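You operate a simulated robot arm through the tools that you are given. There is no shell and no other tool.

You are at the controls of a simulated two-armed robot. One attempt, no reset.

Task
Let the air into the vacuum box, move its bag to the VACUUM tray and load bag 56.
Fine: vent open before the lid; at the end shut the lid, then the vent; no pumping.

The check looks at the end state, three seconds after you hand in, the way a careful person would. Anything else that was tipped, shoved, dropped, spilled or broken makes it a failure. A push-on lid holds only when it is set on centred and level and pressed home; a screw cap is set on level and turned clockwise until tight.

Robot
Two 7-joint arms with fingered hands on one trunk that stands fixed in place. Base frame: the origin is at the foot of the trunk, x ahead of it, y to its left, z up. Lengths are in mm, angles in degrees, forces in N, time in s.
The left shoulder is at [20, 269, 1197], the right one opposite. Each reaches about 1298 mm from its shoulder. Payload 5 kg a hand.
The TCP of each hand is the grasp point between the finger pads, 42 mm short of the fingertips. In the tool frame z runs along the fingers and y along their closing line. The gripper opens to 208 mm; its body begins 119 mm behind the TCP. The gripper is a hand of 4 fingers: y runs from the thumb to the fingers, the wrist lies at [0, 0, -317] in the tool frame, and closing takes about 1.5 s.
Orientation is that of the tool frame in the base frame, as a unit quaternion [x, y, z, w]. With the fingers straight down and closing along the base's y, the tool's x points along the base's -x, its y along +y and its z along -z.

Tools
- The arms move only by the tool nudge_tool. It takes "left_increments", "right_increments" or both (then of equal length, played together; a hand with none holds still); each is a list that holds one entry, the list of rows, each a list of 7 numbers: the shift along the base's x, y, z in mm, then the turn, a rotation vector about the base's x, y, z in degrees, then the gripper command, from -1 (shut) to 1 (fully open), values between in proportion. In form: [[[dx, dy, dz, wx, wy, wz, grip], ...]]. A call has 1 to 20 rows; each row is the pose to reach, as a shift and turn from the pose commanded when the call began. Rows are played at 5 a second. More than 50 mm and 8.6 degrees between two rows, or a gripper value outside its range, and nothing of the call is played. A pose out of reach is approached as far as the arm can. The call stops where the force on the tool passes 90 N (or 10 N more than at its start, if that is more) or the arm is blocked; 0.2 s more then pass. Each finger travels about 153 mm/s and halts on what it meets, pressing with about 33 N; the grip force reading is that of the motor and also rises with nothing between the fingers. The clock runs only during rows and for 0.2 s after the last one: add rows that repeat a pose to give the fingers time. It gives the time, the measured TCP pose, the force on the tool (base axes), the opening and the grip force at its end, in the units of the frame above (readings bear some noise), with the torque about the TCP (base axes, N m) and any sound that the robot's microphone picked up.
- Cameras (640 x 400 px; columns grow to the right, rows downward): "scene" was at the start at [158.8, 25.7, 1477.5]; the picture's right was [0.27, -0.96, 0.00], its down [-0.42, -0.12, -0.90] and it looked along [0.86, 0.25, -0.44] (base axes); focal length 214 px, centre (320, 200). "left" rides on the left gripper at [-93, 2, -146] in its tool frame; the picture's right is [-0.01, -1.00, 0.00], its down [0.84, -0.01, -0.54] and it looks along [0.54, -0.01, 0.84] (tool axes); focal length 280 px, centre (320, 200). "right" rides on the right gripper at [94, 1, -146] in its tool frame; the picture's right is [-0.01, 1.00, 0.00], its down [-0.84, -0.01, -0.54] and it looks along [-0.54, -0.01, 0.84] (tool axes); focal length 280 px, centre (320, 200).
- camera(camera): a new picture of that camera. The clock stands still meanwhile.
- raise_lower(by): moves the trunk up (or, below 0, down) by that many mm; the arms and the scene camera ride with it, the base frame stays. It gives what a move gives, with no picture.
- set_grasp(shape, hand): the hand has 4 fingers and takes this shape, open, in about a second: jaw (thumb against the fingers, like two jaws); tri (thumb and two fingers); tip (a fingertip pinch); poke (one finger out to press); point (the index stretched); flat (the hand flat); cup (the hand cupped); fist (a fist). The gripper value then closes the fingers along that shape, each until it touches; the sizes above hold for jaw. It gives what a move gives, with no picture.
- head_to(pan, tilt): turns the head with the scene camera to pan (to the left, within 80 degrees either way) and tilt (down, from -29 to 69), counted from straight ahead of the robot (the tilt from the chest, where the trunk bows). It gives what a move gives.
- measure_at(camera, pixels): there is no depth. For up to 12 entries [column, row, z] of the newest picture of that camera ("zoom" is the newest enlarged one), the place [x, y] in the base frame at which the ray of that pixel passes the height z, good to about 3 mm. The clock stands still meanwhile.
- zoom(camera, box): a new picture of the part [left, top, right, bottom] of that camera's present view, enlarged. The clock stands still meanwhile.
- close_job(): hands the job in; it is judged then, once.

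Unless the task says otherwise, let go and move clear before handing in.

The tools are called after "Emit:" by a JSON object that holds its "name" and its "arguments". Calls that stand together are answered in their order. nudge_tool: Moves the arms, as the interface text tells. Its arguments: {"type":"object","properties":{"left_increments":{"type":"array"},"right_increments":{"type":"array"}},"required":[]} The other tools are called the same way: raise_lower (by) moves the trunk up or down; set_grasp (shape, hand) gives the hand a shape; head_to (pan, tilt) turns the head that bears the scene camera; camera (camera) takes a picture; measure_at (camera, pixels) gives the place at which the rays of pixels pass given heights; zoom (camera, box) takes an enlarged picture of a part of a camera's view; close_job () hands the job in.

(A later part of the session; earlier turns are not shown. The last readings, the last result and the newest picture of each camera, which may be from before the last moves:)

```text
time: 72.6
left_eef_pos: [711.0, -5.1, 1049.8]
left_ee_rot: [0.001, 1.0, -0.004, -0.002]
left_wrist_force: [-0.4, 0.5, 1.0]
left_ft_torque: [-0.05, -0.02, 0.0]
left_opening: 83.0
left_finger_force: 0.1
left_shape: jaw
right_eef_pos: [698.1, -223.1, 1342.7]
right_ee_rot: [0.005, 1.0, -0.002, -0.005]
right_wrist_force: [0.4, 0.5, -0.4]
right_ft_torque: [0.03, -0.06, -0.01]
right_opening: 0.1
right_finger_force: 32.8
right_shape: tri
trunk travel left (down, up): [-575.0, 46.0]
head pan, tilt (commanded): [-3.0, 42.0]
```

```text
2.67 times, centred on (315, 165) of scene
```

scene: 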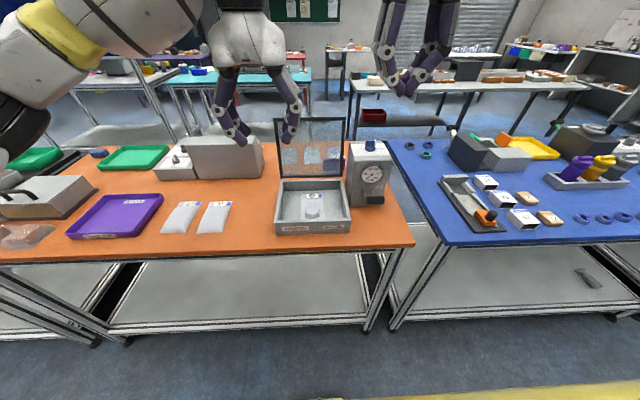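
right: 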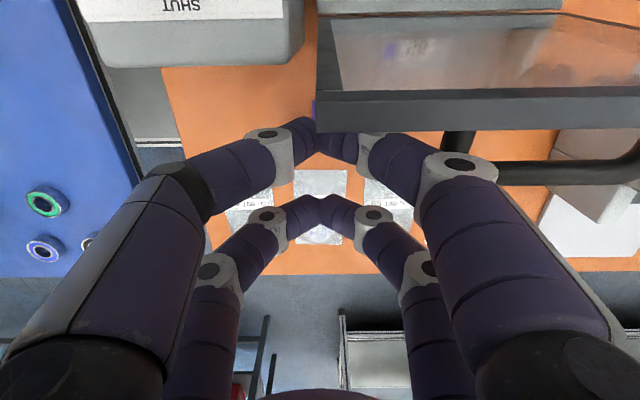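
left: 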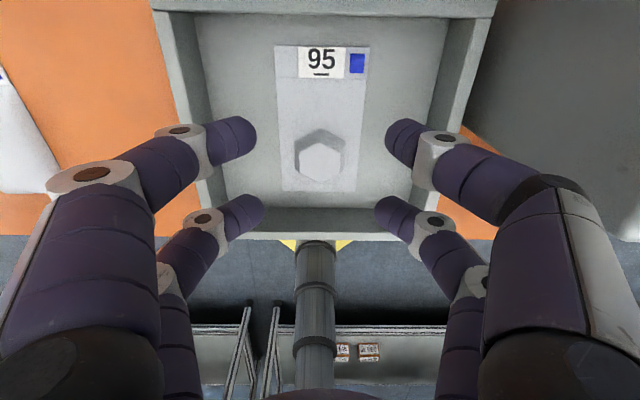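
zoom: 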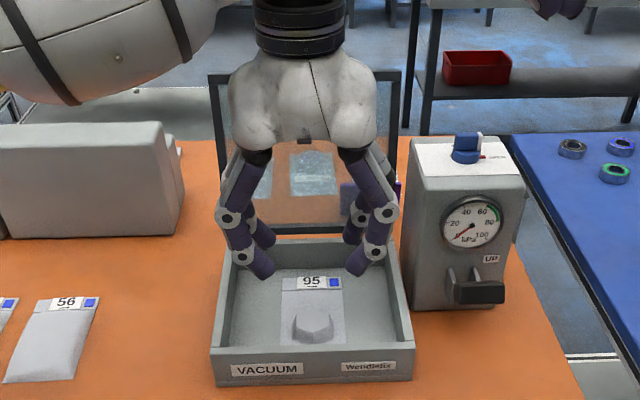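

The near pair lines up with the lump (col 320). I'll descend 80 mm and check the depth.

Emit:
{"name": "nudge_tool", "arguments": {"left_increments": [[[0, 0, -30, 0, 0, 0, -0.25], [0, 0, -60, 0, 0, 0, -0.25], [0, 0, -80, 0, 0, 0, -0.25], [0, 0, -80, 0, 0, 0, -0.25]]]}}

Emit:
{"name": "camera", "arguments": {"camera": "left"}}

Emit:
{"name": "zoom", "arguments": {"camera": "scene", "box": [260, 150, 370, 240]}}

```text
time: 73.6
left_eef_pos: [710.2, -4.7, 971.2]
left_ee_rot: [0.002, 1.0, -0.003, -0.003]
left_wrist_force: [-0.7, -0.5, 0.2]
left_ft_torque: [-0.02, -0.02, 0.01]
left_opening: 78.4
left_finger_force: 0.2
left_shape: jaw
right_eef_pos: [699.0, -222.9, 1342.4]
right_ee_rot: [0.005, 1.0, -0.001, -0.005]
right_wrist_force: [0.8, 0.6, 0.2]
right_ft_torque: [0.02, -0.02, 0.02]
right_opening: 0.2
right_finger_force: 32.9
right_shape: tri
trunk travel left (down, up): [-575.0, 46.0]
head pan, tilt (commanded): [-3.0, 42.0]
```

```text
taken
```

left: 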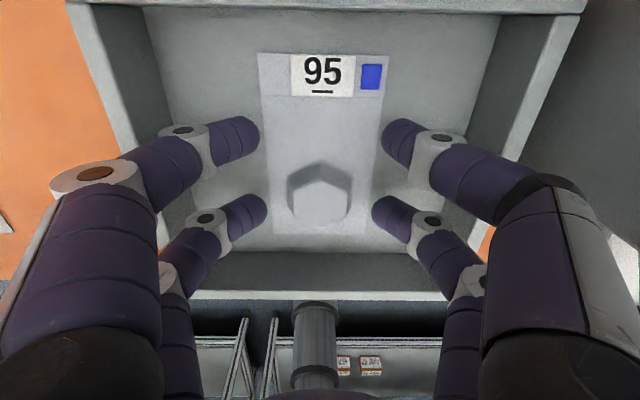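

```text
4.44 times, centred on (315, 195) of scene
```

zoom: 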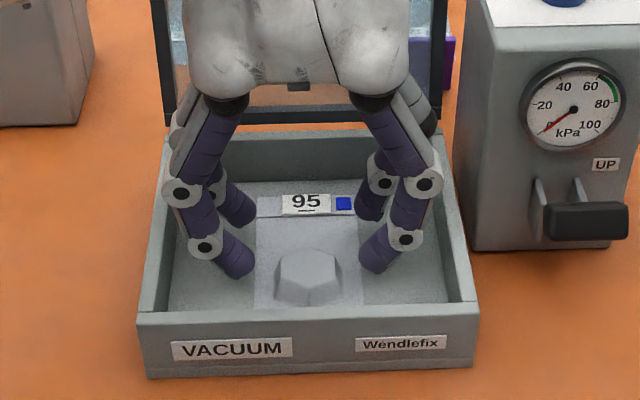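

The near pair flanks the lump. I'll descend 12 mm more gently, then close on it.

Emit:
{"name": "nudge_tool", "arguments": {"left_increments": [[[0, 0, -4, 0, 0, 0, -0.25], [0, 0, -8, 0, 0, 0, -0.25], [0, 0, -12, 0, 0, 0, -0.25], [0, 0, -12, 0, 0, 0, -0.25]]]}}

Emit:
{"name": "zoom", "arguments": {"camera": "scene", "box": [260, 150, 370, 240]}}

Emit:
{"name": "camera", "arguments": {"camera": "left"}}

```text
time: 74.6
left_eef_pos: [709.9, -5.2, 958.7]
left_ee_rot: [0.002, 1.0, -0.004, -0.002]
left_wrist_force: [0.2, -1.2, 1.0]
left_ft_torque: [-0.01, -0.05, 0.0]
left_opening: 78.3
left_finger_force: 0.0
left_shape: jaw
right_eef_pos: [699.0, -222.5, 1341.7]
right_ee_rot: [0.005, 1.0, -0.001, -0.005]
right_wrist_force: [-0.1, -0.2, -0.3]
right_ft_torque: [-0.02, 0.02, -0.01]
right_opening: 0.1
right_finger_force: 32.7
right_shape: tri
trunk travel left (down, up): [-575.0, 46.0]
head pan, tilt (commanded): [-3.0, 42.0]
```

```text
4.44 times, centred on (315, 195) of scene
```

zoom: 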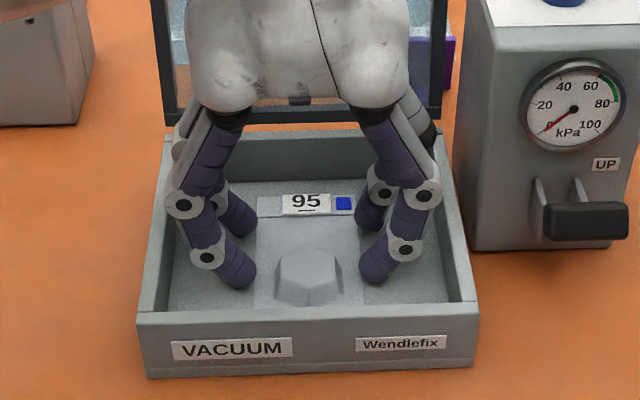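

```text
taken
```

left: 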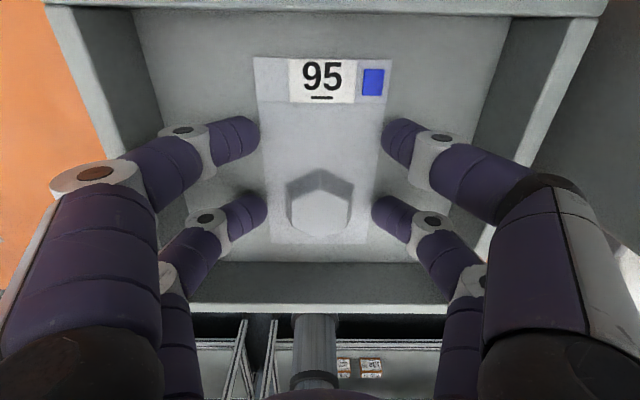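

No contact below yet; tips are at z≈917, well beside the lump. Closing now.

Emit:
{"name": "nudge_tool", "arguments": {"left_increments": [[[0, 0, 0, 0, 0, 0, -0.5], [0, 0, 0, 0, 0, 0, -0.8], [0, 0, 0, 0, 0, 0, -1], [0, 0, 0, 0, 0, 0, -1], [0, 0, 0, 0, 0, 0, -1], [0, 0, 0, 0, 0, 0, -1]]]}}

Emit:
{"name": "camera", "arguments": {"camera": "left"}}

Emit:
{"name": "zoom", "arguments": {"camera": "scene", "box": [260, 150, 370, 240]}}

```text
time: 76.0
left_eef_pos: [710.7, -5.8, 958.5]
left_ee_rot: [0.002, 1.0, -0.003, -0.002]
left_wrist_force: [0.3, 0.2, 0.1]
left_ft_torque: [-0.02, -0.05, 0.0]
left_opening: 55.7
left_finger_force: 33.2
left_shape: jaw
right_eef_pos: [698.7, -222.0, 1341.5]
right_ee_rot: [0.005, 1.0, -0.001, -0.005]
right_wrist_force: [0.2, -0.7, 0.1]
right_ft_torque: [0.01, 0.03, -0.01]
right_opening: 0.1
right_finger_force: 33.0
right_shape: tri
trunk travel left (down, up): [-575.0, 46.0]
head pan, tilt (commanded): [-3.0, 42.0]
```

```text
taken
```

left: 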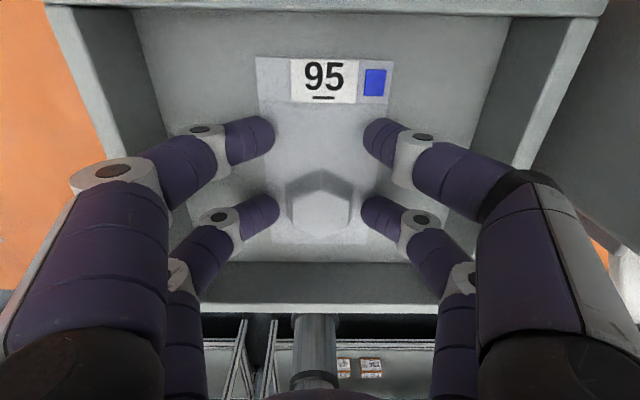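

```text
4.44 times, centred on (315, 195) of scene
```

zoom: 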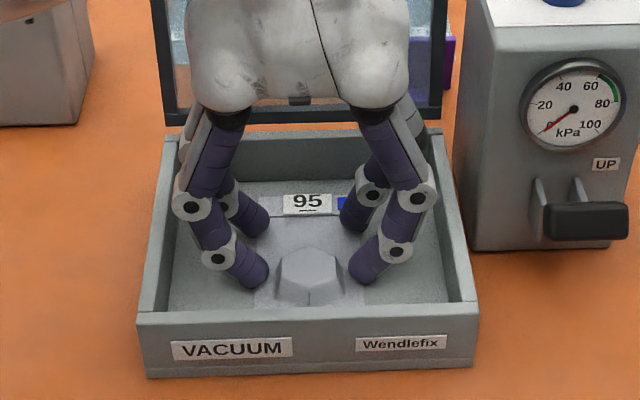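

The fingers stopped at 56 mm with 33 N, apparently on the bag's body. I'll lift slowly by 30 mm and check whether the bag comes along.

Emit:
{"name": "nudge_tool", "arguments": {"left_increments": [[[0, 0, 8, 0, 0, 0, -1], [0, 0, 16, 0, 0, 0, -1], [0, 0, 24, 0, 0, 0, -1], [0, 0, 32, 0, 0, 0, -1], [0, 0, 32, 0, 0, 0, -1]]]}}

Emit:
{"name": "camera", "arguments": {"camera": "left"}}

Emit:
{"name": "zoom", "arguments": {"camera": "scene", "box": [260, 130, 370, 240]}}

```text
time: 77.2
left_eef_pos: [711.9, -5.0, 990.0]
left_ee_rot: [0.002, 1.0, -0.003, -0.003]
left_wrist_force: [0.0, 0.1, -1.0]
left_ft_torque: [0.02, -0.04, 0.03]
left_opening: 56.1
left_finger_force: 33.2
left_shape: jaw
right_eef_pos: [700.0, -221.6, 1342.1]
right_ee_rot: [0.005, 1.0, -0.001, -0.005]
right_wrist_force: [0.1, -0.7, -0.3]
right_ft_torque: [0.02, 0.05, 0.01]
right_opening: 0.1
right_finger_force: 33.0
right_shape: tri
trunk travel left (down, up): [-575.0, 46.0]
head pan, tilt (commanded): [-3.0, 42.0]
```

```text
taken
```

left: 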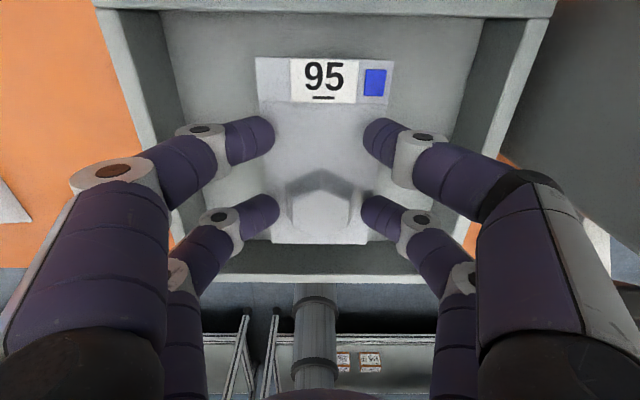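

```text
3.64 times, centred on (315, 185) of scene
```

zoom: 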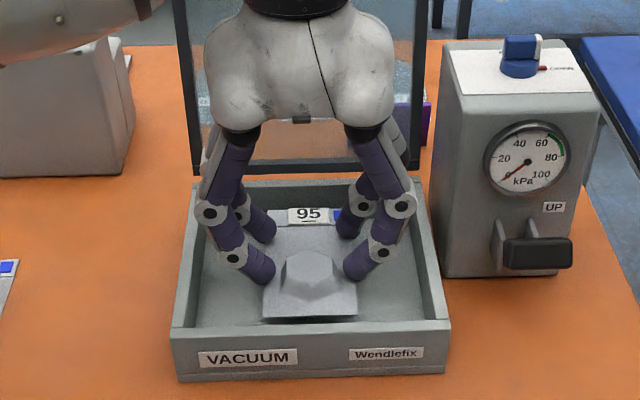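

The bag lifts with the hand. I'll raise it clear of the box and carry it left over the VACUUM tray.

Emit:
{"name": "nudge_tool", "arguments": {"left_increments": [[[0, 0, 30, 0, 0, 0, -1], [0, 0, 65, 0, 0, 0, -1], [0, 0, 100, 0, 0, 0, -1], [0, 20, 110, 0, 0, 0, -1], [0, 55, 110, 0, 0, 0, -1], [0, 95, 110, 0, 0, 0, -1], [0, 135, 110, 0, 0, 0, -1], [0, 175, 110, 0, 0, 0, -1], [0, 215, 110, 0, 0, 0, -1], [0, 255, 110, 0, 0, 0, -1], [0, 295, 110, 0, 0, 0, -1], [0, 335, 110, 0, 0, 0, -1], [0, 375, 110, 0, 0, 0, -1], [0, 415, 110, 0, 0, 0, -1], [0, 455, 110, 0, 0, 0, -1], [0, 495, 110, 0, 0, 0, -1], [0, 530, 110, 0, 0, 0, -1], [0, 565, 110, 0, 0, 0, -1], [0, 600, 110, 0, 0, 0, -1], [0, 600, 110, 0, 0, 0, -1]]]}}

Emit:
{"name": "camera", "arguments": {"camera": "left"}}

Emit:
{"name": "head_to", "arguments": {"pan": 35, "tilt": 42}}

Emit:
{"name": "camera", "arguments": {"camera": "scene"}}

```text
time: 81.4
left_eef_pos: [711.6, 594.0, 1100.8]
left_ee_rot: [0.002, 1.0, -0.003, -0.002]
left_wrist_force: [0.2, 0.2, -0.8]
left_ft_torque: [0.05, 0.03, -0.02]
left_opening: 55.9
left_finger_force: 33.2
left_shape: jaw
right_eef_pos: [699.6, -223.0, 1340.7]
right_ee_rot: [0.006, 1.0, 0.001, -0.006]
right_wrist_force: [0.4, -0.4, -0.2]
right_ft_torque: [0.1, 0.0, 0.02]
right_opening: 0.1
right_finger_force: 32.3
right_shape: tri
trunk travel left (down, up): [-575.0, 46.0]
head pan, tilt (commanded): [-3.0, 42.0]
```

```text
taken
```

left: 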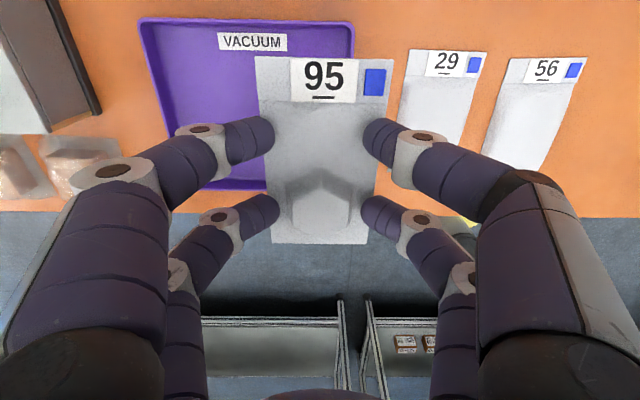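

```text
time: 82.4
left_eef_pos: [712.0, 594.2, 1099.3]
left_ee_rot: [0.002, 1.0, -0.003, -0.002]
left_wrist_force: [0.2, 1.2, -1.1]
left_ft_torque: [0.02, -0.02, -0.01]
left_opening: 55.5
left_finger_force: 32.8
left_shape: jaw
right_eef_pos: [698.8, -222.4, 1341.3]
right_ee_rot: [0.004, 1.0, -0.001, -0.005]
right_wrist_force: [-0.4, 0.2, -0.1]
right_ft_torque: [-0.02, -0.02, 0.05]
right_opening: 0.1
right_finger_force: 33.0
right_shape: tri
trunk travel left (down, up): [-575.0, 46.0]
head pan, tilt (commanded): [35.0, 42.0]
```

```text
taken
```

scene: 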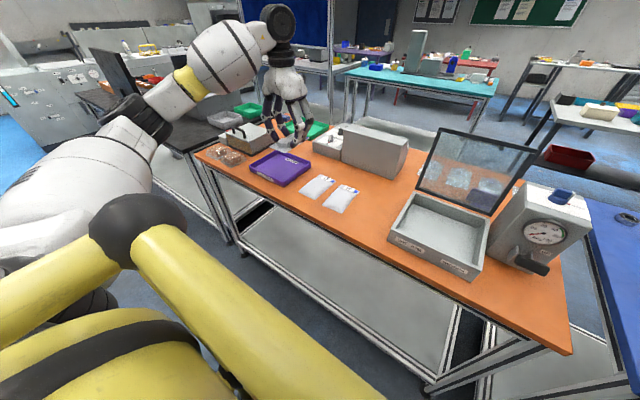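

Bag 95 is held over the tray's right edge. I'll measure the tray rim from the left camera.

Emit:
{"name": "measure_at", "arguments": {"camera": "left", "pixels": [[138, 20, 925], [352, 22, 925], [215, 187, 925], [262, 190, 925], [150, 25, 905], [343, 28, 905], [262, 181, 905], [165, 120, 905]]}}

Emit:
{"name": "zoom", "arguments": {"camera": "scene", "box": [230, 60, 360, 220]}}

Emit:
{"name": "zoom", "arguments": {"camera": "left", "box": [120, 0, 400, 210]}}

```text
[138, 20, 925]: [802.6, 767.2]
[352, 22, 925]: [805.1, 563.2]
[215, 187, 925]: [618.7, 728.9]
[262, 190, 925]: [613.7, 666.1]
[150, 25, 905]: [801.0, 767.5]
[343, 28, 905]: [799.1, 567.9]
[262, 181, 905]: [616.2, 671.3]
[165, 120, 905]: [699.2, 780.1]
```

```text
2.50 times, centred on (295, 140) of scene
```

zoom: 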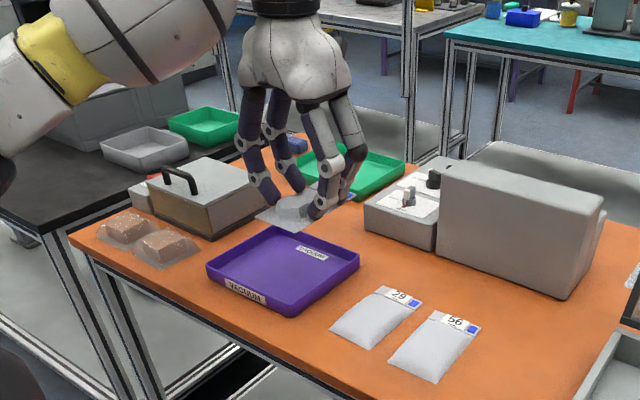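

```text
1.90 times, centred on (260, 105) of left
```

zoom: 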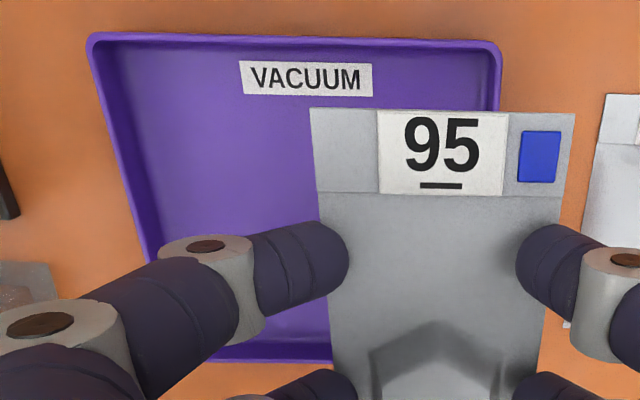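

The tray spans x≈614–803, y≈563–772, centre (709, 667). I'll centre the bag over it and lower.

Emit:
{"name": "nudge_tool", "arguments": {"left_increments": [[[-1, 37, 0, 0, 0, 0, -1], [-2, 73, 0, 0, 0, 0, -1], [-2, 73, -30, 0, 0, 0, -1], [-2, 73, -60, 0, 0, 0, -1], [-2, 73, -90, 0, 0, 0, -1], [-2, 73, -110, 0, 0, 0, -1], [-2, 73, -120, 0, 0, 0, -1], [-2, 73, -120, 0, 0, 0, -1]]]}}

Emit:
{"name": "camera", "arguments": {"camera": "left"}}

Emit:
{"name": "zoom", "arguments": {"camera": "scene", "box": [220, 60, 360, 220]}}

```text
time: 84.2
left_eef_pos: [708.0, 666.3, 982.2]
left_ee_rot: [0.001, 1.0, -0.003, -0.002]
left_wrist_force: [0.9, 0.3, -1.2]
left_ft_torque: [0.0, 0.0, -0.02]
left_opening: 55.8
left_finger_force: 32.7
left_shape: jaw
right_eef_pos: [698.9, -222.1, 1341.7]
right_ee_rot: [0.006, 1.0, 0.0, -0.006]
right_wrist_force: [0.8, 0.1, -0.1]
right_ft_torque: [0.01, -0.02, 0.0]
right_opening: 0.0
right_finger_force: 32.6
right_shape: tri
trunk travel left (down, up): [-575.0, 46.0]
head pan, tilt (commanded): [35.0, 42.0]
```

```text
taken
```

left: 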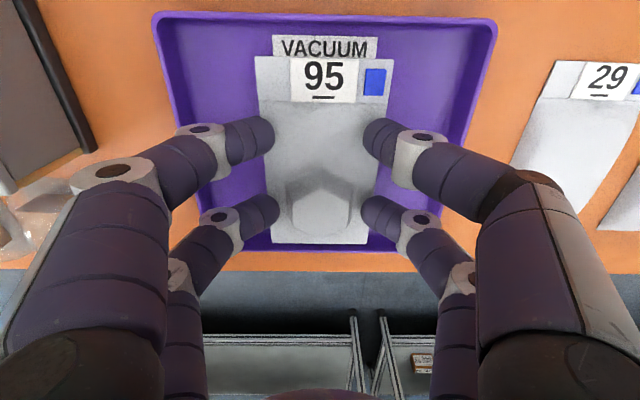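

```text
2.50 times, centred on (290, 140) of scene
```

zoom: 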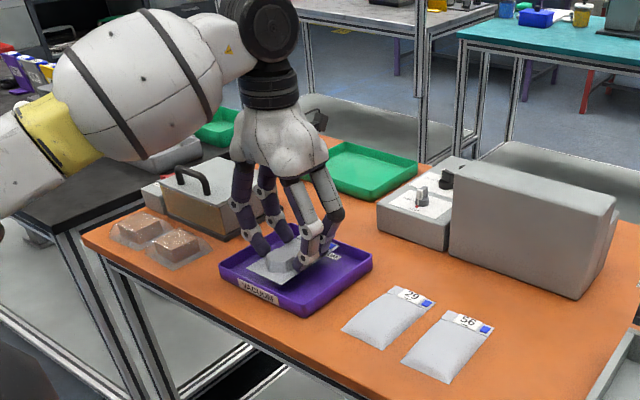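

The bag is well centred over the tray. Lowering the last ~23 mm gently.

Emit:
{"name": "nudge_tool", "arguments": {"left_increments": [[[1, 0, -7, 0, 0, 0, -1], [1, 0, -14, 0, 0, 0, -1], [1, 0, -19, 0, 0, 0, -1], [1, 0, -23, 0, 0, 0, -1], [1, 0, -23, 0, 0, 0, -1]]]}}

Emit:
{"name": "camera", "arguments": {"camera": "left"}}

Emit:
{"name": "zoom", "arguments": {"camera": "scene", "box": [240, 110, 340, 200]}}

```text
time: 85.4
left_eef_pos: [710.0, 668.0, 957.9]
left_ee_rot: [0.002, 1.0, -0.003, -0.002]
left_wrist_force: [-0.4, 0.1, -1.2]
left_ft_torque: [-0.01, -0.02, 0.03]
left_opening: 55.8
left_finger_force: 33.0
left_shape: jaw
right_eef_pos: [697.8, -221.8, 1342.5]
right_ee_rot: [0.005, 1.0, -0.001, -0.006]
right_wrist_force: [-0.1, 0.1, 0.9]
right_ft_torque: [0.0, 0.01, 0.01]
right_opening: 0.0
right_finger_force: 33.5
right_shape: tri
trunk travel left (down, up): [-575.0, 46.0]
head pan, tilt (commanded): [35.0, 42.0]
```

```text
taken
```

left: 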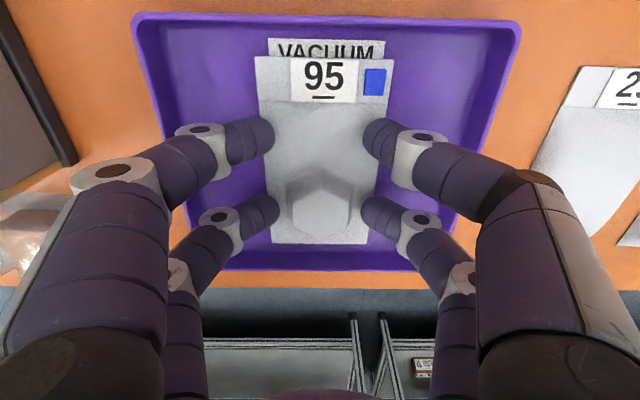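

```text
4.44 times, centred on (290, 155) of scene
```

zoom: 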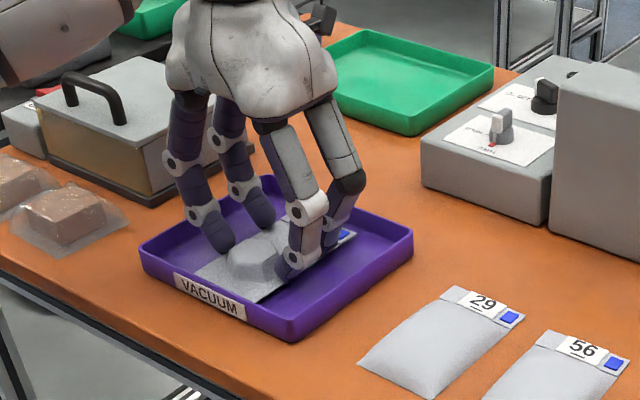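

No contact sensed yet; I'll lower a few more millimetres watching the force.

Emit:
{"name": "nudge_tool", "arguments": {"left_increments": [[[0, 0, -2, 0, 0, 0, -1], [0, 0, -4, 0, 0, 0, -1], [0, 0, -4, 0, 0, 0, -1]]]}}

```text
time: 86.2
left_eef_pos: [708.5, 668.4, 953.8]
left_ee_rot: [0.002, 1.0, -0.003, -0.002]
left_wrist_force: [-0.1, 0.4, -1.3]
left_ft_torque: [0.02, 0.0, 0.03]
left_opening: 55.8
left_finger_force: 32.6
left_shape: jaw
right_eef_pos: [698.6, -223.0, 1342.0]
right_ee_rot: [0.006, 1.0, -0.001, -0.005]
right_wrist_force: [0.0, 0.0, -0.8]
right_ft_torque: [-0.01, -0.01, 0.02]
right_opening: 0.1
right_finger_force: 33.2
right_shape: tri
trunk travel left (down, up): [-575.0, 46.0]
head pan, tilt (commanded): [35.0, 42.0]
```

Emit:
{"name": "nudge_tool", "arguments": {"left_increments": [[[0, 0, -2, 0, 0, 0, -1], [0, 0, -4, 0, 0, 0, -1], [0, 0, -4, 0, 0, 0, -1]]]}}

Emit:
{"name": "zoom", "arguments": {"camera": "scene", "box": [240, 110, 340, 200]}}

```text
time: 87.0
left_eef_pos: [709.4, 668.1, 950.9]
left_ee_rot: [0.002, 1.0, -0.004, -0.002]
left_wrist_force: [0.9, 1.8, 13.9]
left_ft_torque: [0.05, 0.19, -0.06]
left_opening: 55.8
left_finger_force: 33.4
left_shape: jaw
right_eef_pos: [697.2, -223.9, 1341.7]
right_ee_rot: [0.005, 1.0, -0.001, -0.005]
right_wrist_force: [0.2, -0.1, -0.2]
right_ft_torque: [0.02, 0.01, 0.0]
right_opening: 0.0
right_finger_force: 33.0
right_shape: tri
trunk travel left (down, up): [-575.0, 46.0]
head pan, tilt (commanded): [35.0, 42.0]
```

```text
4.44 times, centred on (290, 155) of scene
```

zoom: 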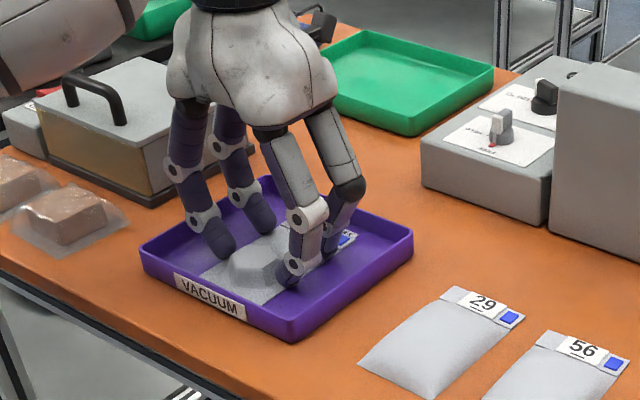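

Contact (14 N) at TCP z≈951, so the bag is on the tray floor. I'll release and rise.

Emit:
{"name": "nudge_tool", "arguments": {"left_increments": [[[0, 0, 2, 0, 0, 0, -0.5], [0, 0, 2, 0, 0, 0, -0.3], [0, 0, 2, 0, 0, 0, -0.15], [0, 0, 2, 0, 0, 0, -0.15], [0, 0, 30, 0, 0, 0, -0.15], [0, 0, 70, 0, 0, 0, -0.15], [0, 0, 115, 0, 0, 0, -0.15], [0, 0, 160, 0, 0, 0, -0.15], [0, 0, 200, 0, 0, 0, -0.15]]]}}

Emit:
{"name": "camera", "arguments": {"camera": "left"}}

Emit:
{"name": "zoom", "arguments": {"camera": "scene", "box": [240, 110, 340, 200]}}

```text
time: 89.0
left_eef_pos: [711.0, 667.1, 1150.4]
left_ee_rot: [0.002, 1.0, -0.003, -0.002]
left_wrist_force: [0.4, -0.5, -0.9]
left_ft_torque: [0.08, -0.02, -0.01]
left_opening: 87.7
left_finger_force: 0.1
left_shape: jaw
right_eef_pos: [698.5, -223.9, 1341.5]
right_ee_rot: [0.006, 1.0, -0.001, -0.005]
right_wrist_force: [-0.5, -0.4, 0.4]
right_ft_torque: [0.16, -0.1, 0.03]
right_opening: 0.1
right_finger_force: 33.1
right_shape: tri
trunk travel left (down, up): [-575.0, 46.0]
head pan, tilt (commanded): [35.0, 42.0]
```

```text
taken
```

left: 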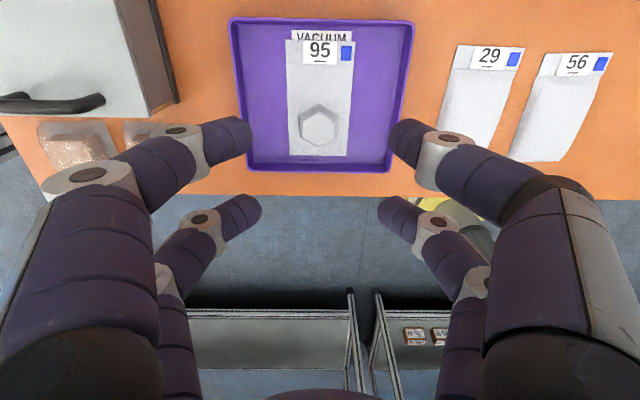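

```text
4.44 times, centred on (290, 155) of scene
```

zoom: 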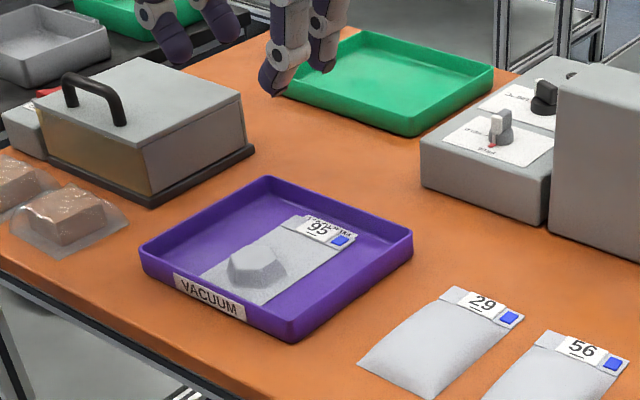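

Bag 95 lies flat in the VACUUM tray. Now I'll move over bag 56.

Emit:
{"name": "nudge_tool", "arguments": {"left_increments": [[[-2, -45, 0, 0, 0, 0, 0], [-4, -90, 0, 0, 0, 0, 0.1], [-6, -135, 0, 0, 0, 0, 0.1], [-8, -180, 0, 0, 0, 0, 0.1], [-10, -225, 0, 0, 0, 0, 0.1], [-12, -270, 0, 0, 0, 0, 0.1], [-12, -310, 0, 0, 0, 0, 0.1], [-12, -330, 0, 0, 0, 0, 0.1], [-12, -330, 0, 0, 0, 0, 0.1]]]}}

Emit:
{"name": "camera", "arguments": {"camera": "left"}}

Emit:
{"name": "zoom", "arguments": {"camera": "left", "box": [240, 0, 420, 200]}}

```text
time: 91.0
left_eef_pos: [696.1, 338.0, 1150.8]
left_ee_rot: [0.0, 1.0, -0.003, -0.002]
left_wrist_force: [0.7, -0.1, -0.4]
left_ft_torque: [0.0, -0.05, 0.0]
left_opening: 113.8
left_finger_force: 0.1
left_shape: jaw
right_eef_pos: [699.1, -223.8, 1342.2]
right_ee_rot: [0.006, 1.0, 0.0, -0.006]
right_wrist_force: [0.5, -0.2, -0.2]
right_ft_torque: [-0.03, 0.0, -0.04]
right_opening: 0.0
right_finger_force: 32.9
right_shape: tri
trunk travel left (down, up): [-575.0, 46.0]
head pan, tilt (commanded): [35.0, 42.0]
```

```text
taken
```

left: 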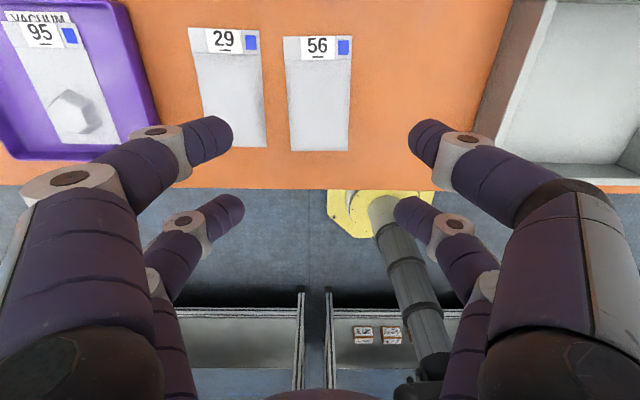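

```text
2.00 times, centred on (330, 100) of left
```

zoom: 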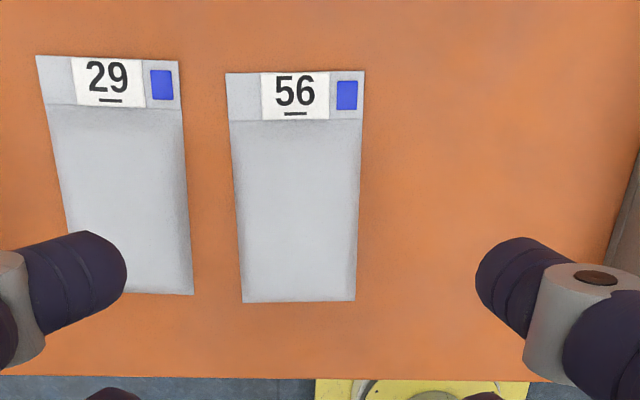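

Emit:
{"name": "measure_at", "arguments": {"camera": "zoom", "pixels": [[226, 73, 902], [365, 70, 902], [243, 301, 902], [355, 300, 902], [231, 121, 905], [362, 121, 905], [193, 294, 902], [184, 110, 905], [180, 62, 902]]}}

```text
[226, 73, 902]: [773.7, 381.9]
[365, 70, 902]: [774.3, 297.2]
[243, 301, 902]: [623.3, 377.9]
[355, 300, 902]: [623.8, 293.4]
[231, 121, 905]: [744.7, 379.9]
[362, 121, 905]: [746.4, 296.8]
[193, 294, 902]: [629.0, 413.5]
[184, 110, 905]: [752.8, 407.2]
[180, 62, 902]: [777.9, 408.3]
```

Bag 56 is centred near (698.7, 337.6), x 623–774, about 84 mm wide, with bag 29 some 28 mm to its left. I'll take a closer look at the bag's thickness.

Emit:
{"name": "head_to", "arguments": {"pan": 20, "tilt": 45}}

Emit:
{"name": "camera", "arguments": {"camera": "scene"}}

Emit:
{"name": "zoom", "arguments": {"camera": "scene", "box": [220, 140, 320, 230]}}

```text
time: 91.8
left_eef_pos: [696.0, 337.7, 1152.4]
left_ee_rot: [0.001, 1.0, -0.003, -0.002]
left_wrist_force: [0.0, 0.9, 0.2]
left_ft_torque: [-0.02, -0.01, -0.04]
left_opening: 113.9
left_finger_force: 0.0
left_shape: jaw
right_eef_pos: [698.6, -222.3, 1342.8]
right_ee_rot: [0.005, 1.0, -0.001, -0.006]
right_wrist_force: [0.2, 0.1, 0.0]
right_ft_torque: [0.0, -0.01, -0.02]
right_opening: 0.1
right_finger_force: 33.1
right_shape: tri
trunk travel left (down, up): [-575.0, 46.0]
head pan, tilt (commanded): [20.0, 45.0]
```

```text
taken
```

scene: 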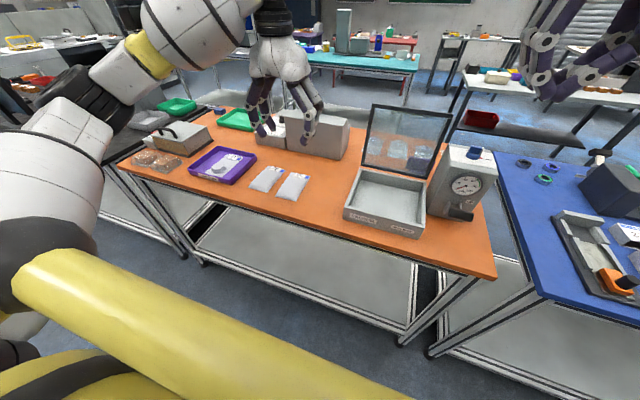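

```text
4.44 times, centred on (270, 185) of scene
```

zoom: 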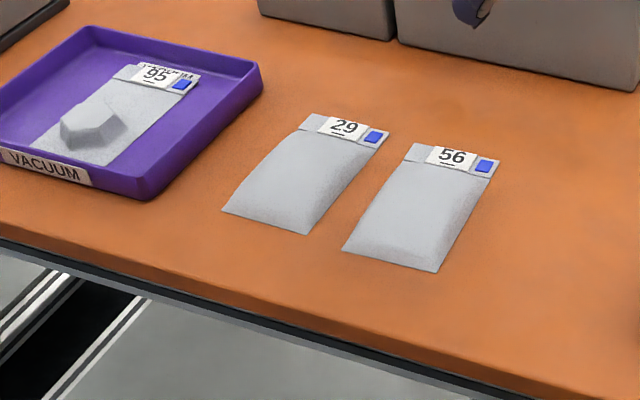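

Emit:
{"name": "measure_at", "arguments": {"camera": "left", "pixels": [[232, 135, 1110], [409, 135, 1110], [243, 205, 1110], [395, 205, 1110], [215, 120, 1112], [427, 122, 1112]]}}

```text
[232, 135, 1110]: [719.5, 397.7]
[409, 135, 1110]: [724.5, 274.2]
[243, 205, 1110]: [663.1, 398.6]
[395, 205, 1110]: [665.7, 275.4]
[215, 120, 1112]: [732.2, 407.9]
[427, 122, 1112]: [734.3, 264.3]
```

Tip gap is about 10 mm wider than the reading. I'll set about a 93 mm tip gap, align yaw by +1.4° and descend to a hover over bag 56.

Emit:
{"name": "nudge_tool", "arguments": {"left_increments": [[[-1, 0, -30, 0, 0, 1.4, -0.18], [-1, 0, -70, 0, 0, 1.4, -0.18], [-1, 0, -110, 0, 0, 1.4, -0.18], [-1, 0, -150, 0, 0, 1.4, -0.18], [-1, 0, -165, 0, 0, 1.4, -0.18], [-1, 0, -165, 0, 0, 1.4, -0.18]]]}}

Emit:
{"name": "camera", "arguments": {"camera": "left"}}

Emit:
{"name": "zoom", "arguments": {"camera": "scene", "box": [230, 120, 330, 220]}}

```text
time: 93.2
left_eef_pos: [697.3, 338.6, 985.1]
left_ee_rot: [-0.011, 1.0, -0.004, -0.003]
left_wrist_force: [-0.3, 0.9, 0.3]
left_ft_torque: [-0.03, 0.0, 0.03]
left_opening: 85.7
left_finger_force: 0.1
left_shape: jaw
right_eef_pos: [698.5, -222.3, 1341.0]
right_ee_rot: [0.005, 1.0, -0.001, -0.005]
right_wrist_force: [-0.1, -0.5, -0.1]
right_ft_torque: [-0.01, -0.01, 0.0]
right_opening: 0.0
right_finger_force: 32.9
right_shape: tri
trunk travel left (down, up): [-575.0, 46.0]
head pan, tilt (commanded): [20.0, 45.0]
```

```text
taken
```

left: 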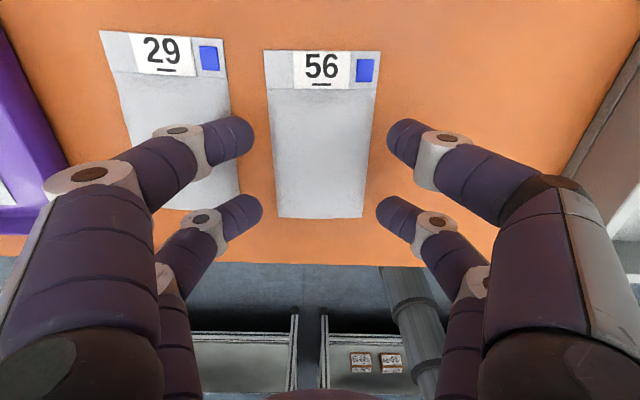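

```text
4.00 times, centred on (280, 170) of scene
```

zoom: 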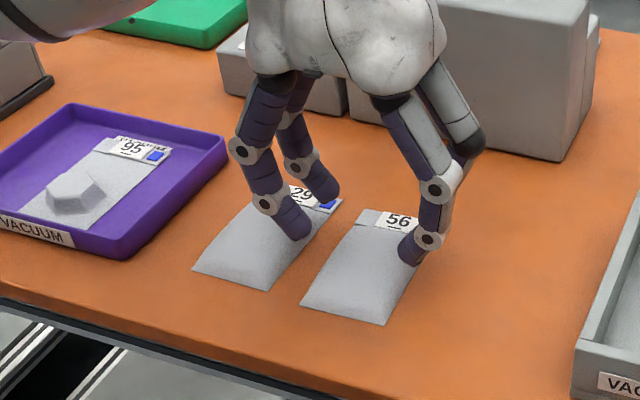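

The fingertips are centred on bag 56 and should pass between it and bag 29 with ~4 mm each side. I'll descend 36 mm slowly.

Emit:
{"name": "nudge_tool", "arguments": {"left_increments": [[[0, -1, -10, 0, 0, 0, -0.18], [0, -1, -20, 0, 0, 0, -0.18], [0, -1, -28, 0, 0, 0, -0.18], [0, -1, -34, 0, 0, 0, -0.18], [0, -1, -34, 0, 0, 0, -0.18]]]}}

Emit:
{"name": "camera", "arguments": {"camera": "left"}}

Emit:
{"name": "zoom", "arguments": {"camera": "scene", "box": [230, 120, 330, 220]}}

```text
time: 94.4
left_eef_pos: [697.2, 337.5, 949.9]
left_ee_rot: [-0.011, 1.0, -0.003, -0.003]
left_wrist_force: [-0.2, -0.3, -0.9]
left_ft_torque: [-0.04, 0.01, -0.02]
left_opening: 85.9
left_finger_force: 0.0
left_shape: jaw
right_eef_pos: [699.2, -223.3, 1341.8]
right_ee_rot: [0.005, 1.0, 0.0, -0.006]
right_wrist_force: [0.0, 0.2, -0.8]
right_ft_torque: [-0.04, -0.01, 0.01]
right_opening: 0.0
right_finger_force: 33.2
right_shape: tri
trunk travel left (down, up): [-575.0, 46.0]
head pan, tilt (commanded): [20.0, 45.0]
```

```text
taken
```

left: 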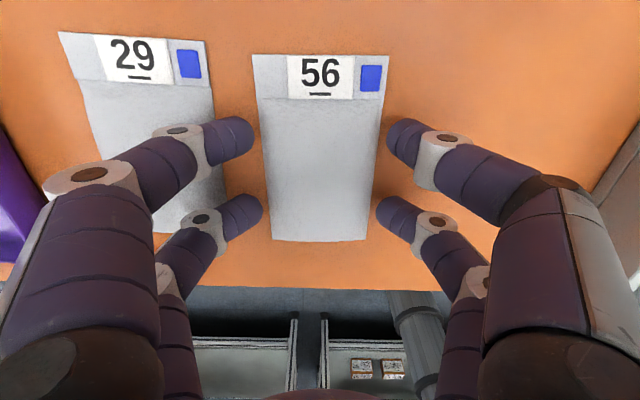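

```text
4.00 times, centred on (280, 170) of scene
```

zoom: 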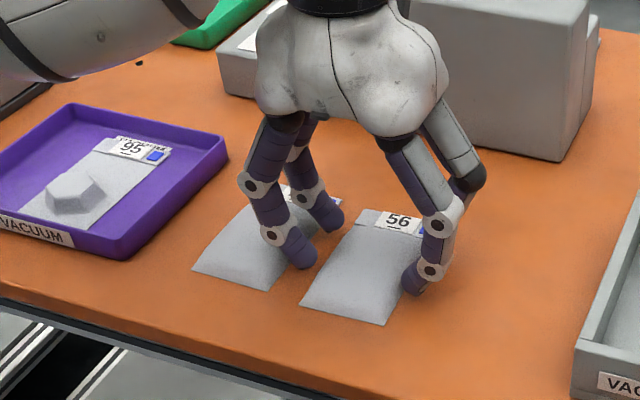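

The tips are in the gaps at both sides. Closing on bag 56.

Emit:
{"name": "nudge_tool", "arguments": {"left_increments": [[[0, 0, 0, 0, 0, 0, -0.4], [0, 0, 0, 0, 0, 0, -0.7], [0, 0, 0, 0, 0, 0, -1], [0, 0, 0, 0, 0, 0, -1], [0, 0, 0, 0, 0, 0, -1], [0, 0, 0, 0, 0, 0, -1]]]}}

Emit:
{"name": "camera", "arguments": {"camera": "left"}}

Emit:
{"name": "zoom", "arguments": {"camera": "scene", "box": [230, 120, 330, 220]}}

```text
time: 95.8
left_eef_pos: [696.5, 337.8, 949.9]
left_ee_rot: [-0.01, 1.0, -0.003, -0.002]
left_wrist_force: [0.6, -0.4, -1.4]
left_ft_torque: [0.02, 0.02, 0.04]
left_opening: 5.5
left_finger_force: 33.9
left_shape: jaw
right_eef_pos: [698.5, -223.2, 1341.7]
right_ee_rot: [0.005, 1.0, -0.001, -0.005]
right_wrist_force: [0.6, 0.3, 0.3]
right_ft_torque: [0.01, -0.01, 0.01]
right_opening: 0.1
right_finger_force: 32.7
right_shape: tri
trunk travel left (down, up): [-575.0, 46.0]
head pan, tilt (commanded): [20.0, 45.0]
```

```text
taken
```

left: 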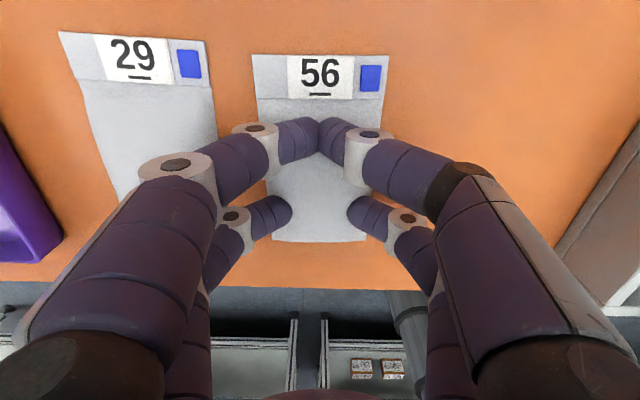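

```text
4.00 times, centred on (280, 170) of scene
```

zoom: 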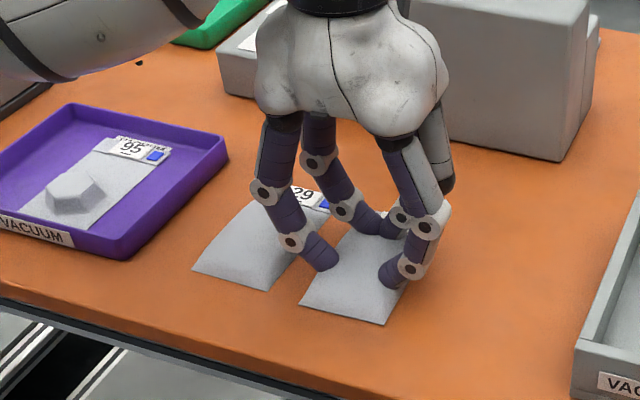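

The near pair holds the contents (gap ~45 mm), the far pair closed on nothing. I'll lift 25 mm slowly to see if bag 56 comes along level.

Emit:
{"name": "nudge_tool", "arguments": {"left_increments": [[[0, 0, 5, 0, 0, 0, -1], [0, 0, 10, 0, 0, 0, -1], [0, 0, 16, 0, 0, 0, -1], [0, 0, 24, 0, 0, 0, -1], [0, 0, 24, 0, 0, 0, -1]]]}}

Emit:
{"name": "camera", "arguments": {"camera": "left"}}

Emit:
{"name": "zoom", "arguments": {"camera": "scene", "box": [230, 120, 330, 220]}}

```text
time: 97.0
left_eef_pos: [695.6, 337.6, 974.0]
left_ee_rot: [-0.01, 1.0, -0.004, -0.002]
left_wrist_force: [0.1, -0.4, -0.5]
left_ft_torque: [0.04, -0.04, 0.0]
left_opening: 5.9
left_finger_force: 33.2
left_shape: jaw
right_eef_pos: [699.2, -222.4, 1341.0]
right_ee_rot: [0.006, 1.0, -0.002, -0.004]
right_wrist_force: [-0.4, -0.4, 0.1]
right_ft_torque: [-0.03, -0.01, -0.01]
right_opening: 0.0
right_finger_force: 33.5
right_shape: tri
trunk travel left (down, up): [-575.0, 46.0]
head pan, tilt (commanded): [20.0, 45.0]
```

```text
taken
```

left: 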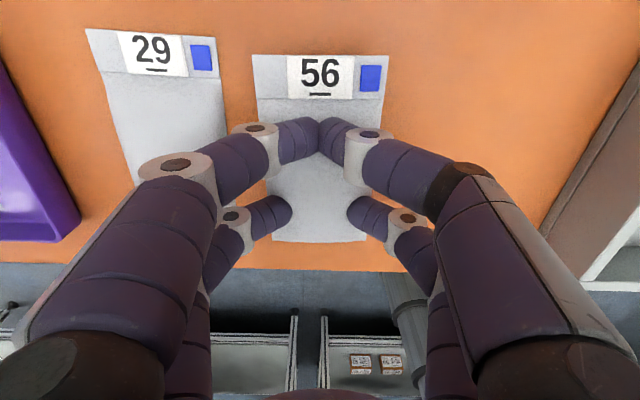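

```text
4.00 times, centred on (280, 170) of scene
```

zoom: 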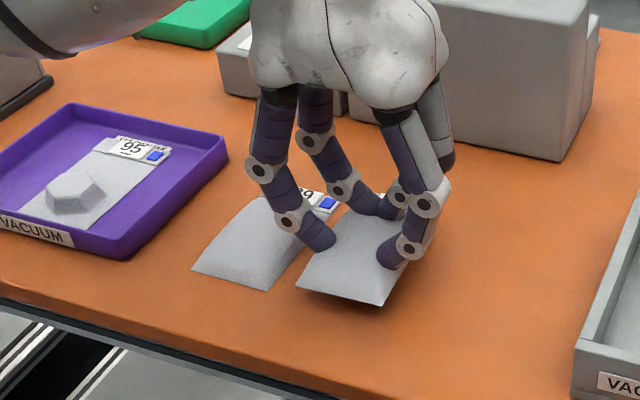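

Bag 56 lifts level and bag 29 stays. I'll raise it and carry it over the open box.

Emit:
{"name": "nudge_tool", "arguments": {"left_increments": [[[0, 0, 35, 0, 0, 0, -1], [0, 0, 75, 0, 0, 0, -1], [0, 0, 116, 0, 0, 0, -1], [1, -30, 120, 0, 0, -0.3, -1], [2, -68, 120, 0, 0, -0.6, -1], [4, -106, 120, 0, 0, -1, -1], [6, -144, 120, 0, 0, -1.4, -1], [8, -182, 120, 0, 0, -1.4, -1], [9, -220, 120, 0, 0, -1.4, -1], [10, -258, 120, 0, 0, -1.4, -1], [10, -296, 120, 0, 0, -1.4, -1], [10.5, -325, 120, 0, 0, -1.4, -1], [10.5, -342.5, 120, 0, 0, -1.4, -1], [10.5, -342.5, 120, 0, 0, -1.4, -1]]]}}

Emit:
{"name": "camera", "arguments": {"camera": "left"}}

Emit:
{"name": "head_to", "arguments": {"pan": -3, "tilt": 42}}

Emit:
{"name": "camera", "arguments": {"camera": "scene"}}

```text
time: 100.0
left_eef_pos: [708.7, -3.5, 1093.5]
left_ee_rot: [0.0, 1.0, -0.004, -0.003]
left_wrist_force: [0.9, 0.3, 0.0]
left_ft_torque: [-0.01, 0.02, 0.0]
left_opening: 5.6
left_finger_force: 32.9
left_shape: jaw
right_eef_pos: [698.2, -222.1, 1341.5]
right_ee_rot: [0.005, 1.0, -0.002, -0.004]
right_wrist_force: [1.2, 0.3, -0.2]
right_ft_torque: [-0.04, 0.01, -0.02]
right_opening: 0.0
right_finger_force: 33.0
right_shape: tri
trunk travel left (down, up): [-575.0, 46.0]
head pan, tilt (commanded): [20.0, 45.0]
```

```text
taken
```

left: 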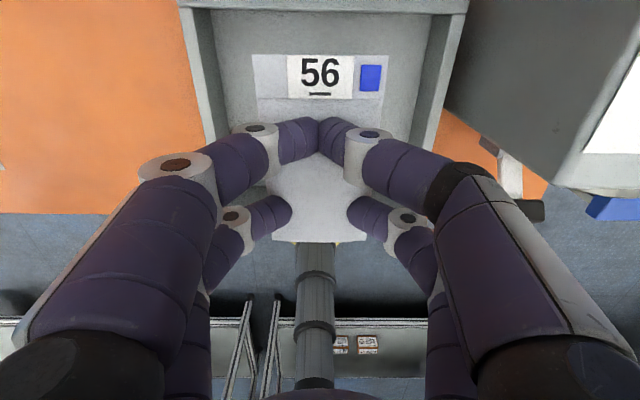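

```text
time: 100.8
left_eef_pos: [707.6, -4.0, 1095.0]
left_ee_rot: [0.001, 1.0, -0.003, -0.003]
left_wrist_force: [0.4, -0.5, -0.6]
left_ft_torque: [-0.03, -0.02, 0.02]
left_opening: 5.4
left_finger_force: 32.6
left_shape: jaw
right_eef_pos: [699.3, -222.8, 1340.8]
right_ee_rot: [0.005, 1.0, 0.0, -0.005]
right_wrist_force: [1.2, 0.8, 0.2]
right_ft_torque: [0.03, -0.03, -0.02]
right_opening: 0.0
right_finger_force: 32.7
right_shape: tri
trunk travel left (down, up): [-575.0, 46.0]
head pan, tilt (commanded): [-3.0, 42.0]
```

```text
taken
```

scene: 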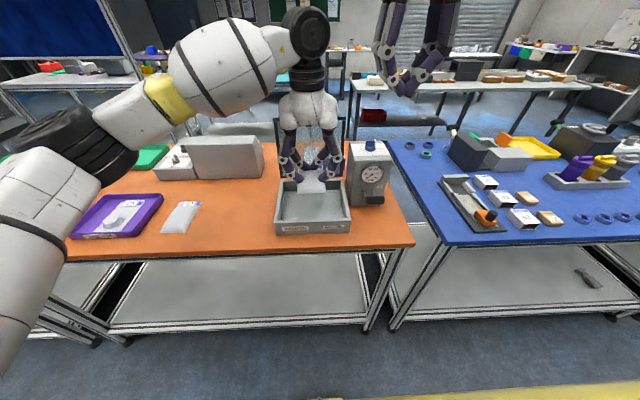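

Bag 56 is over the box, centred. Lowering into the box.

Emit:
{"name": "nudge_tool", "arguments": {"left_increments": [[[0, 0, -35, 0, 0, 0, -1], [0, 0, -70, 0, 0, 0, -1], [0, 0, -100, 0, 0, 0, -1], [0, 0, -118, 0, 0, 0, -1], [0, 0, -126, 0, 0, 0, -1], [0, 0, -126, 0, 0, 0, -1]]]}}

Emit:
{"name": "camera", "arguments": {"camera": "left"}}

Emit:
{"name": "zoom", "arguments": {"camera": "scene", "box": [260, 130, 370, 240]}}

```text
time: 102.2
left_eef_pos: [708.5, -5.5, 968.7]
left_ee_rot: [0.002, 1.0, -0.004, -0.003]
left_wrist_force: [0.2, 0.6, -1.1]
left_ft_torque: [-0.03, -0.04, 0.02]
left_opening: 5.7
left_finger_force: 33.5
left_shape: jaw
right_eef_pos: [697.1, -223.0, 1342.0]
right_ee_rot: [0.005, 1.0, -0.001, -0.005]
right_wrist_force: [0.0, -0.4, 0.5]
right_ft_torque: [-0.01, -0.04, 0.0]
right_opening: 0.0
right_finger_force: 32.7
right_shape: tri
trunk travel left (down, up): [-575.0, 46.0]
head pan, tilt (commanded): [-3.0, 42.0]
```

```text
taken
```

left: 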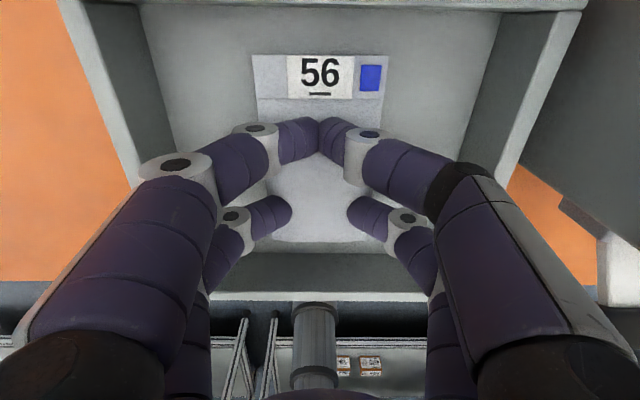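

```text
3.64 times, centred on (315, 185) of scene
```

zoom: 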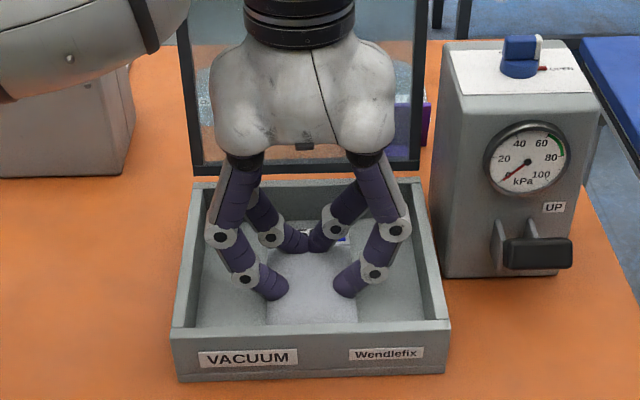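

Bag 56 is inside, near the floor. I'll lower in small steps until contact.

Emit:
{"name": "nudge_tool", "arguments": {"left_increments": [[[0, 0, -3, 0, 0, 0, -1], [0, 0, -6, 0, 0, 0, -1], [0, 0, -8, 0, 0, 0, -1], [0, 0, -8, 0, 0, 0, -1]]]}}

```text
time: 103.2
left_eef_pos: [707.9, -5.8, 960.2]
left_ee_rot: [0.001, 1.0, -0.003, -0.002]
left_wrist_force: [1.0, 0.6, 9.6]
left_ft_torque: [0.01, 0.19, 0.0]
left_opening: 5.8
left_finger_force: 32.5
left_shape: jaw
right_eef_pos: [696.6, -221.5, 1342.0]
right_ee_rot: [0.006, 1.0, -0.001, -0.006]
right_wrist_force: [-0.2, -0.2, -0.1]
right_ft_torque: [-0.01, 0.02, 0.01]
right_opening: 0.0
right_finger_force: 32.9
right_shape: tri
trunk travel left (down, up): [-575.0, 46.0]
head pan, tilt (commanded): [-3.0, 42.0]
```

Contact (about 10 N) at z≈960, as expected for the box floor. I'll release and rise.

Emit:
{"name": "nudge_tool", "arguments": {"left_increments": [[[0, 0, 1, 0, 0, 0, -0.7], [0, 0, 1, 0, 0, 0, -0.4], [0, 0, 1, 0, 0, 0, -0.15], [0, 0, 1, 0, 0, 0, -0.15], [0, 0, 1, 0, 0, 0, -0.15], [0, 0, 30, 0, 0, 0, -0.15], [0, 0, 70, 0, 0, 0, -0.15], [0, 0, 110, 0, 0, 0, -0.15], [0, 0, 150, 0, 0, 0, -0.15]]]}}

Emit:
{"name": "camera", "arguments": {"camera": "left"}}

Emit:
{"name": "zoom", "arguments": {"camera": "scene", "box": [260, 130, 370, 240]}}

```text
time: 105.2
left_eef_pos: [704.6, -6.7, 1113.8]
left_ee_rot: [0.002, 1.0, -0.004, -0.002]
left_wrist_force: [-0.7, -1.5, -0.9]
left_ft_torque: [0.07, -0.07, 0.01]
left_opening: 88.1
left_finger_force: 0.1
left_shape: jaw
right_eef_pos: [697.0, -222.5, 1342.9]
right_ee_rot: [0.006, 1.0, -0.001, -0.005]
right_wrist_force: [-0.3, -1.2, 0.3]
right_ft_torque: [0.01, -0.12, 0.0]
right_opening: 0.0
right_finger_force: 33.1
right_shape: tri
trunk travel left (down, up): [-575.0, 46.0]
head pan, tilt (commanded): [-3.0, 42.0]
```

```text
taken
```

left: 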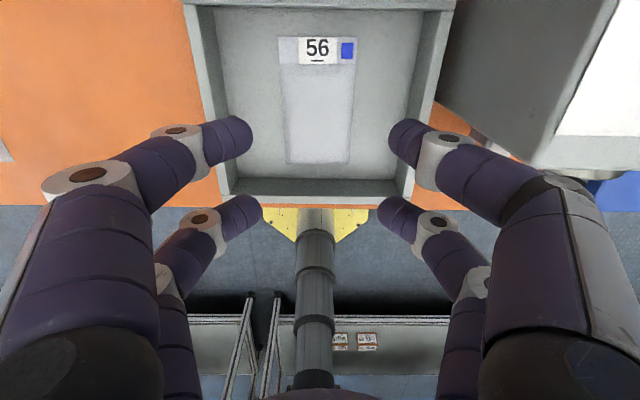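

```text
3.64 times, centred on (315, 185) of scene
```

zoom: 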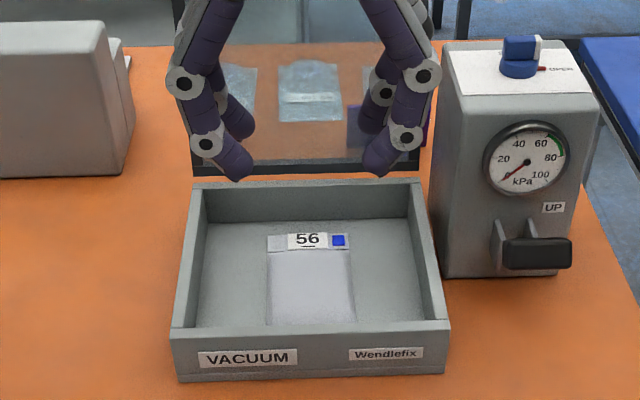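

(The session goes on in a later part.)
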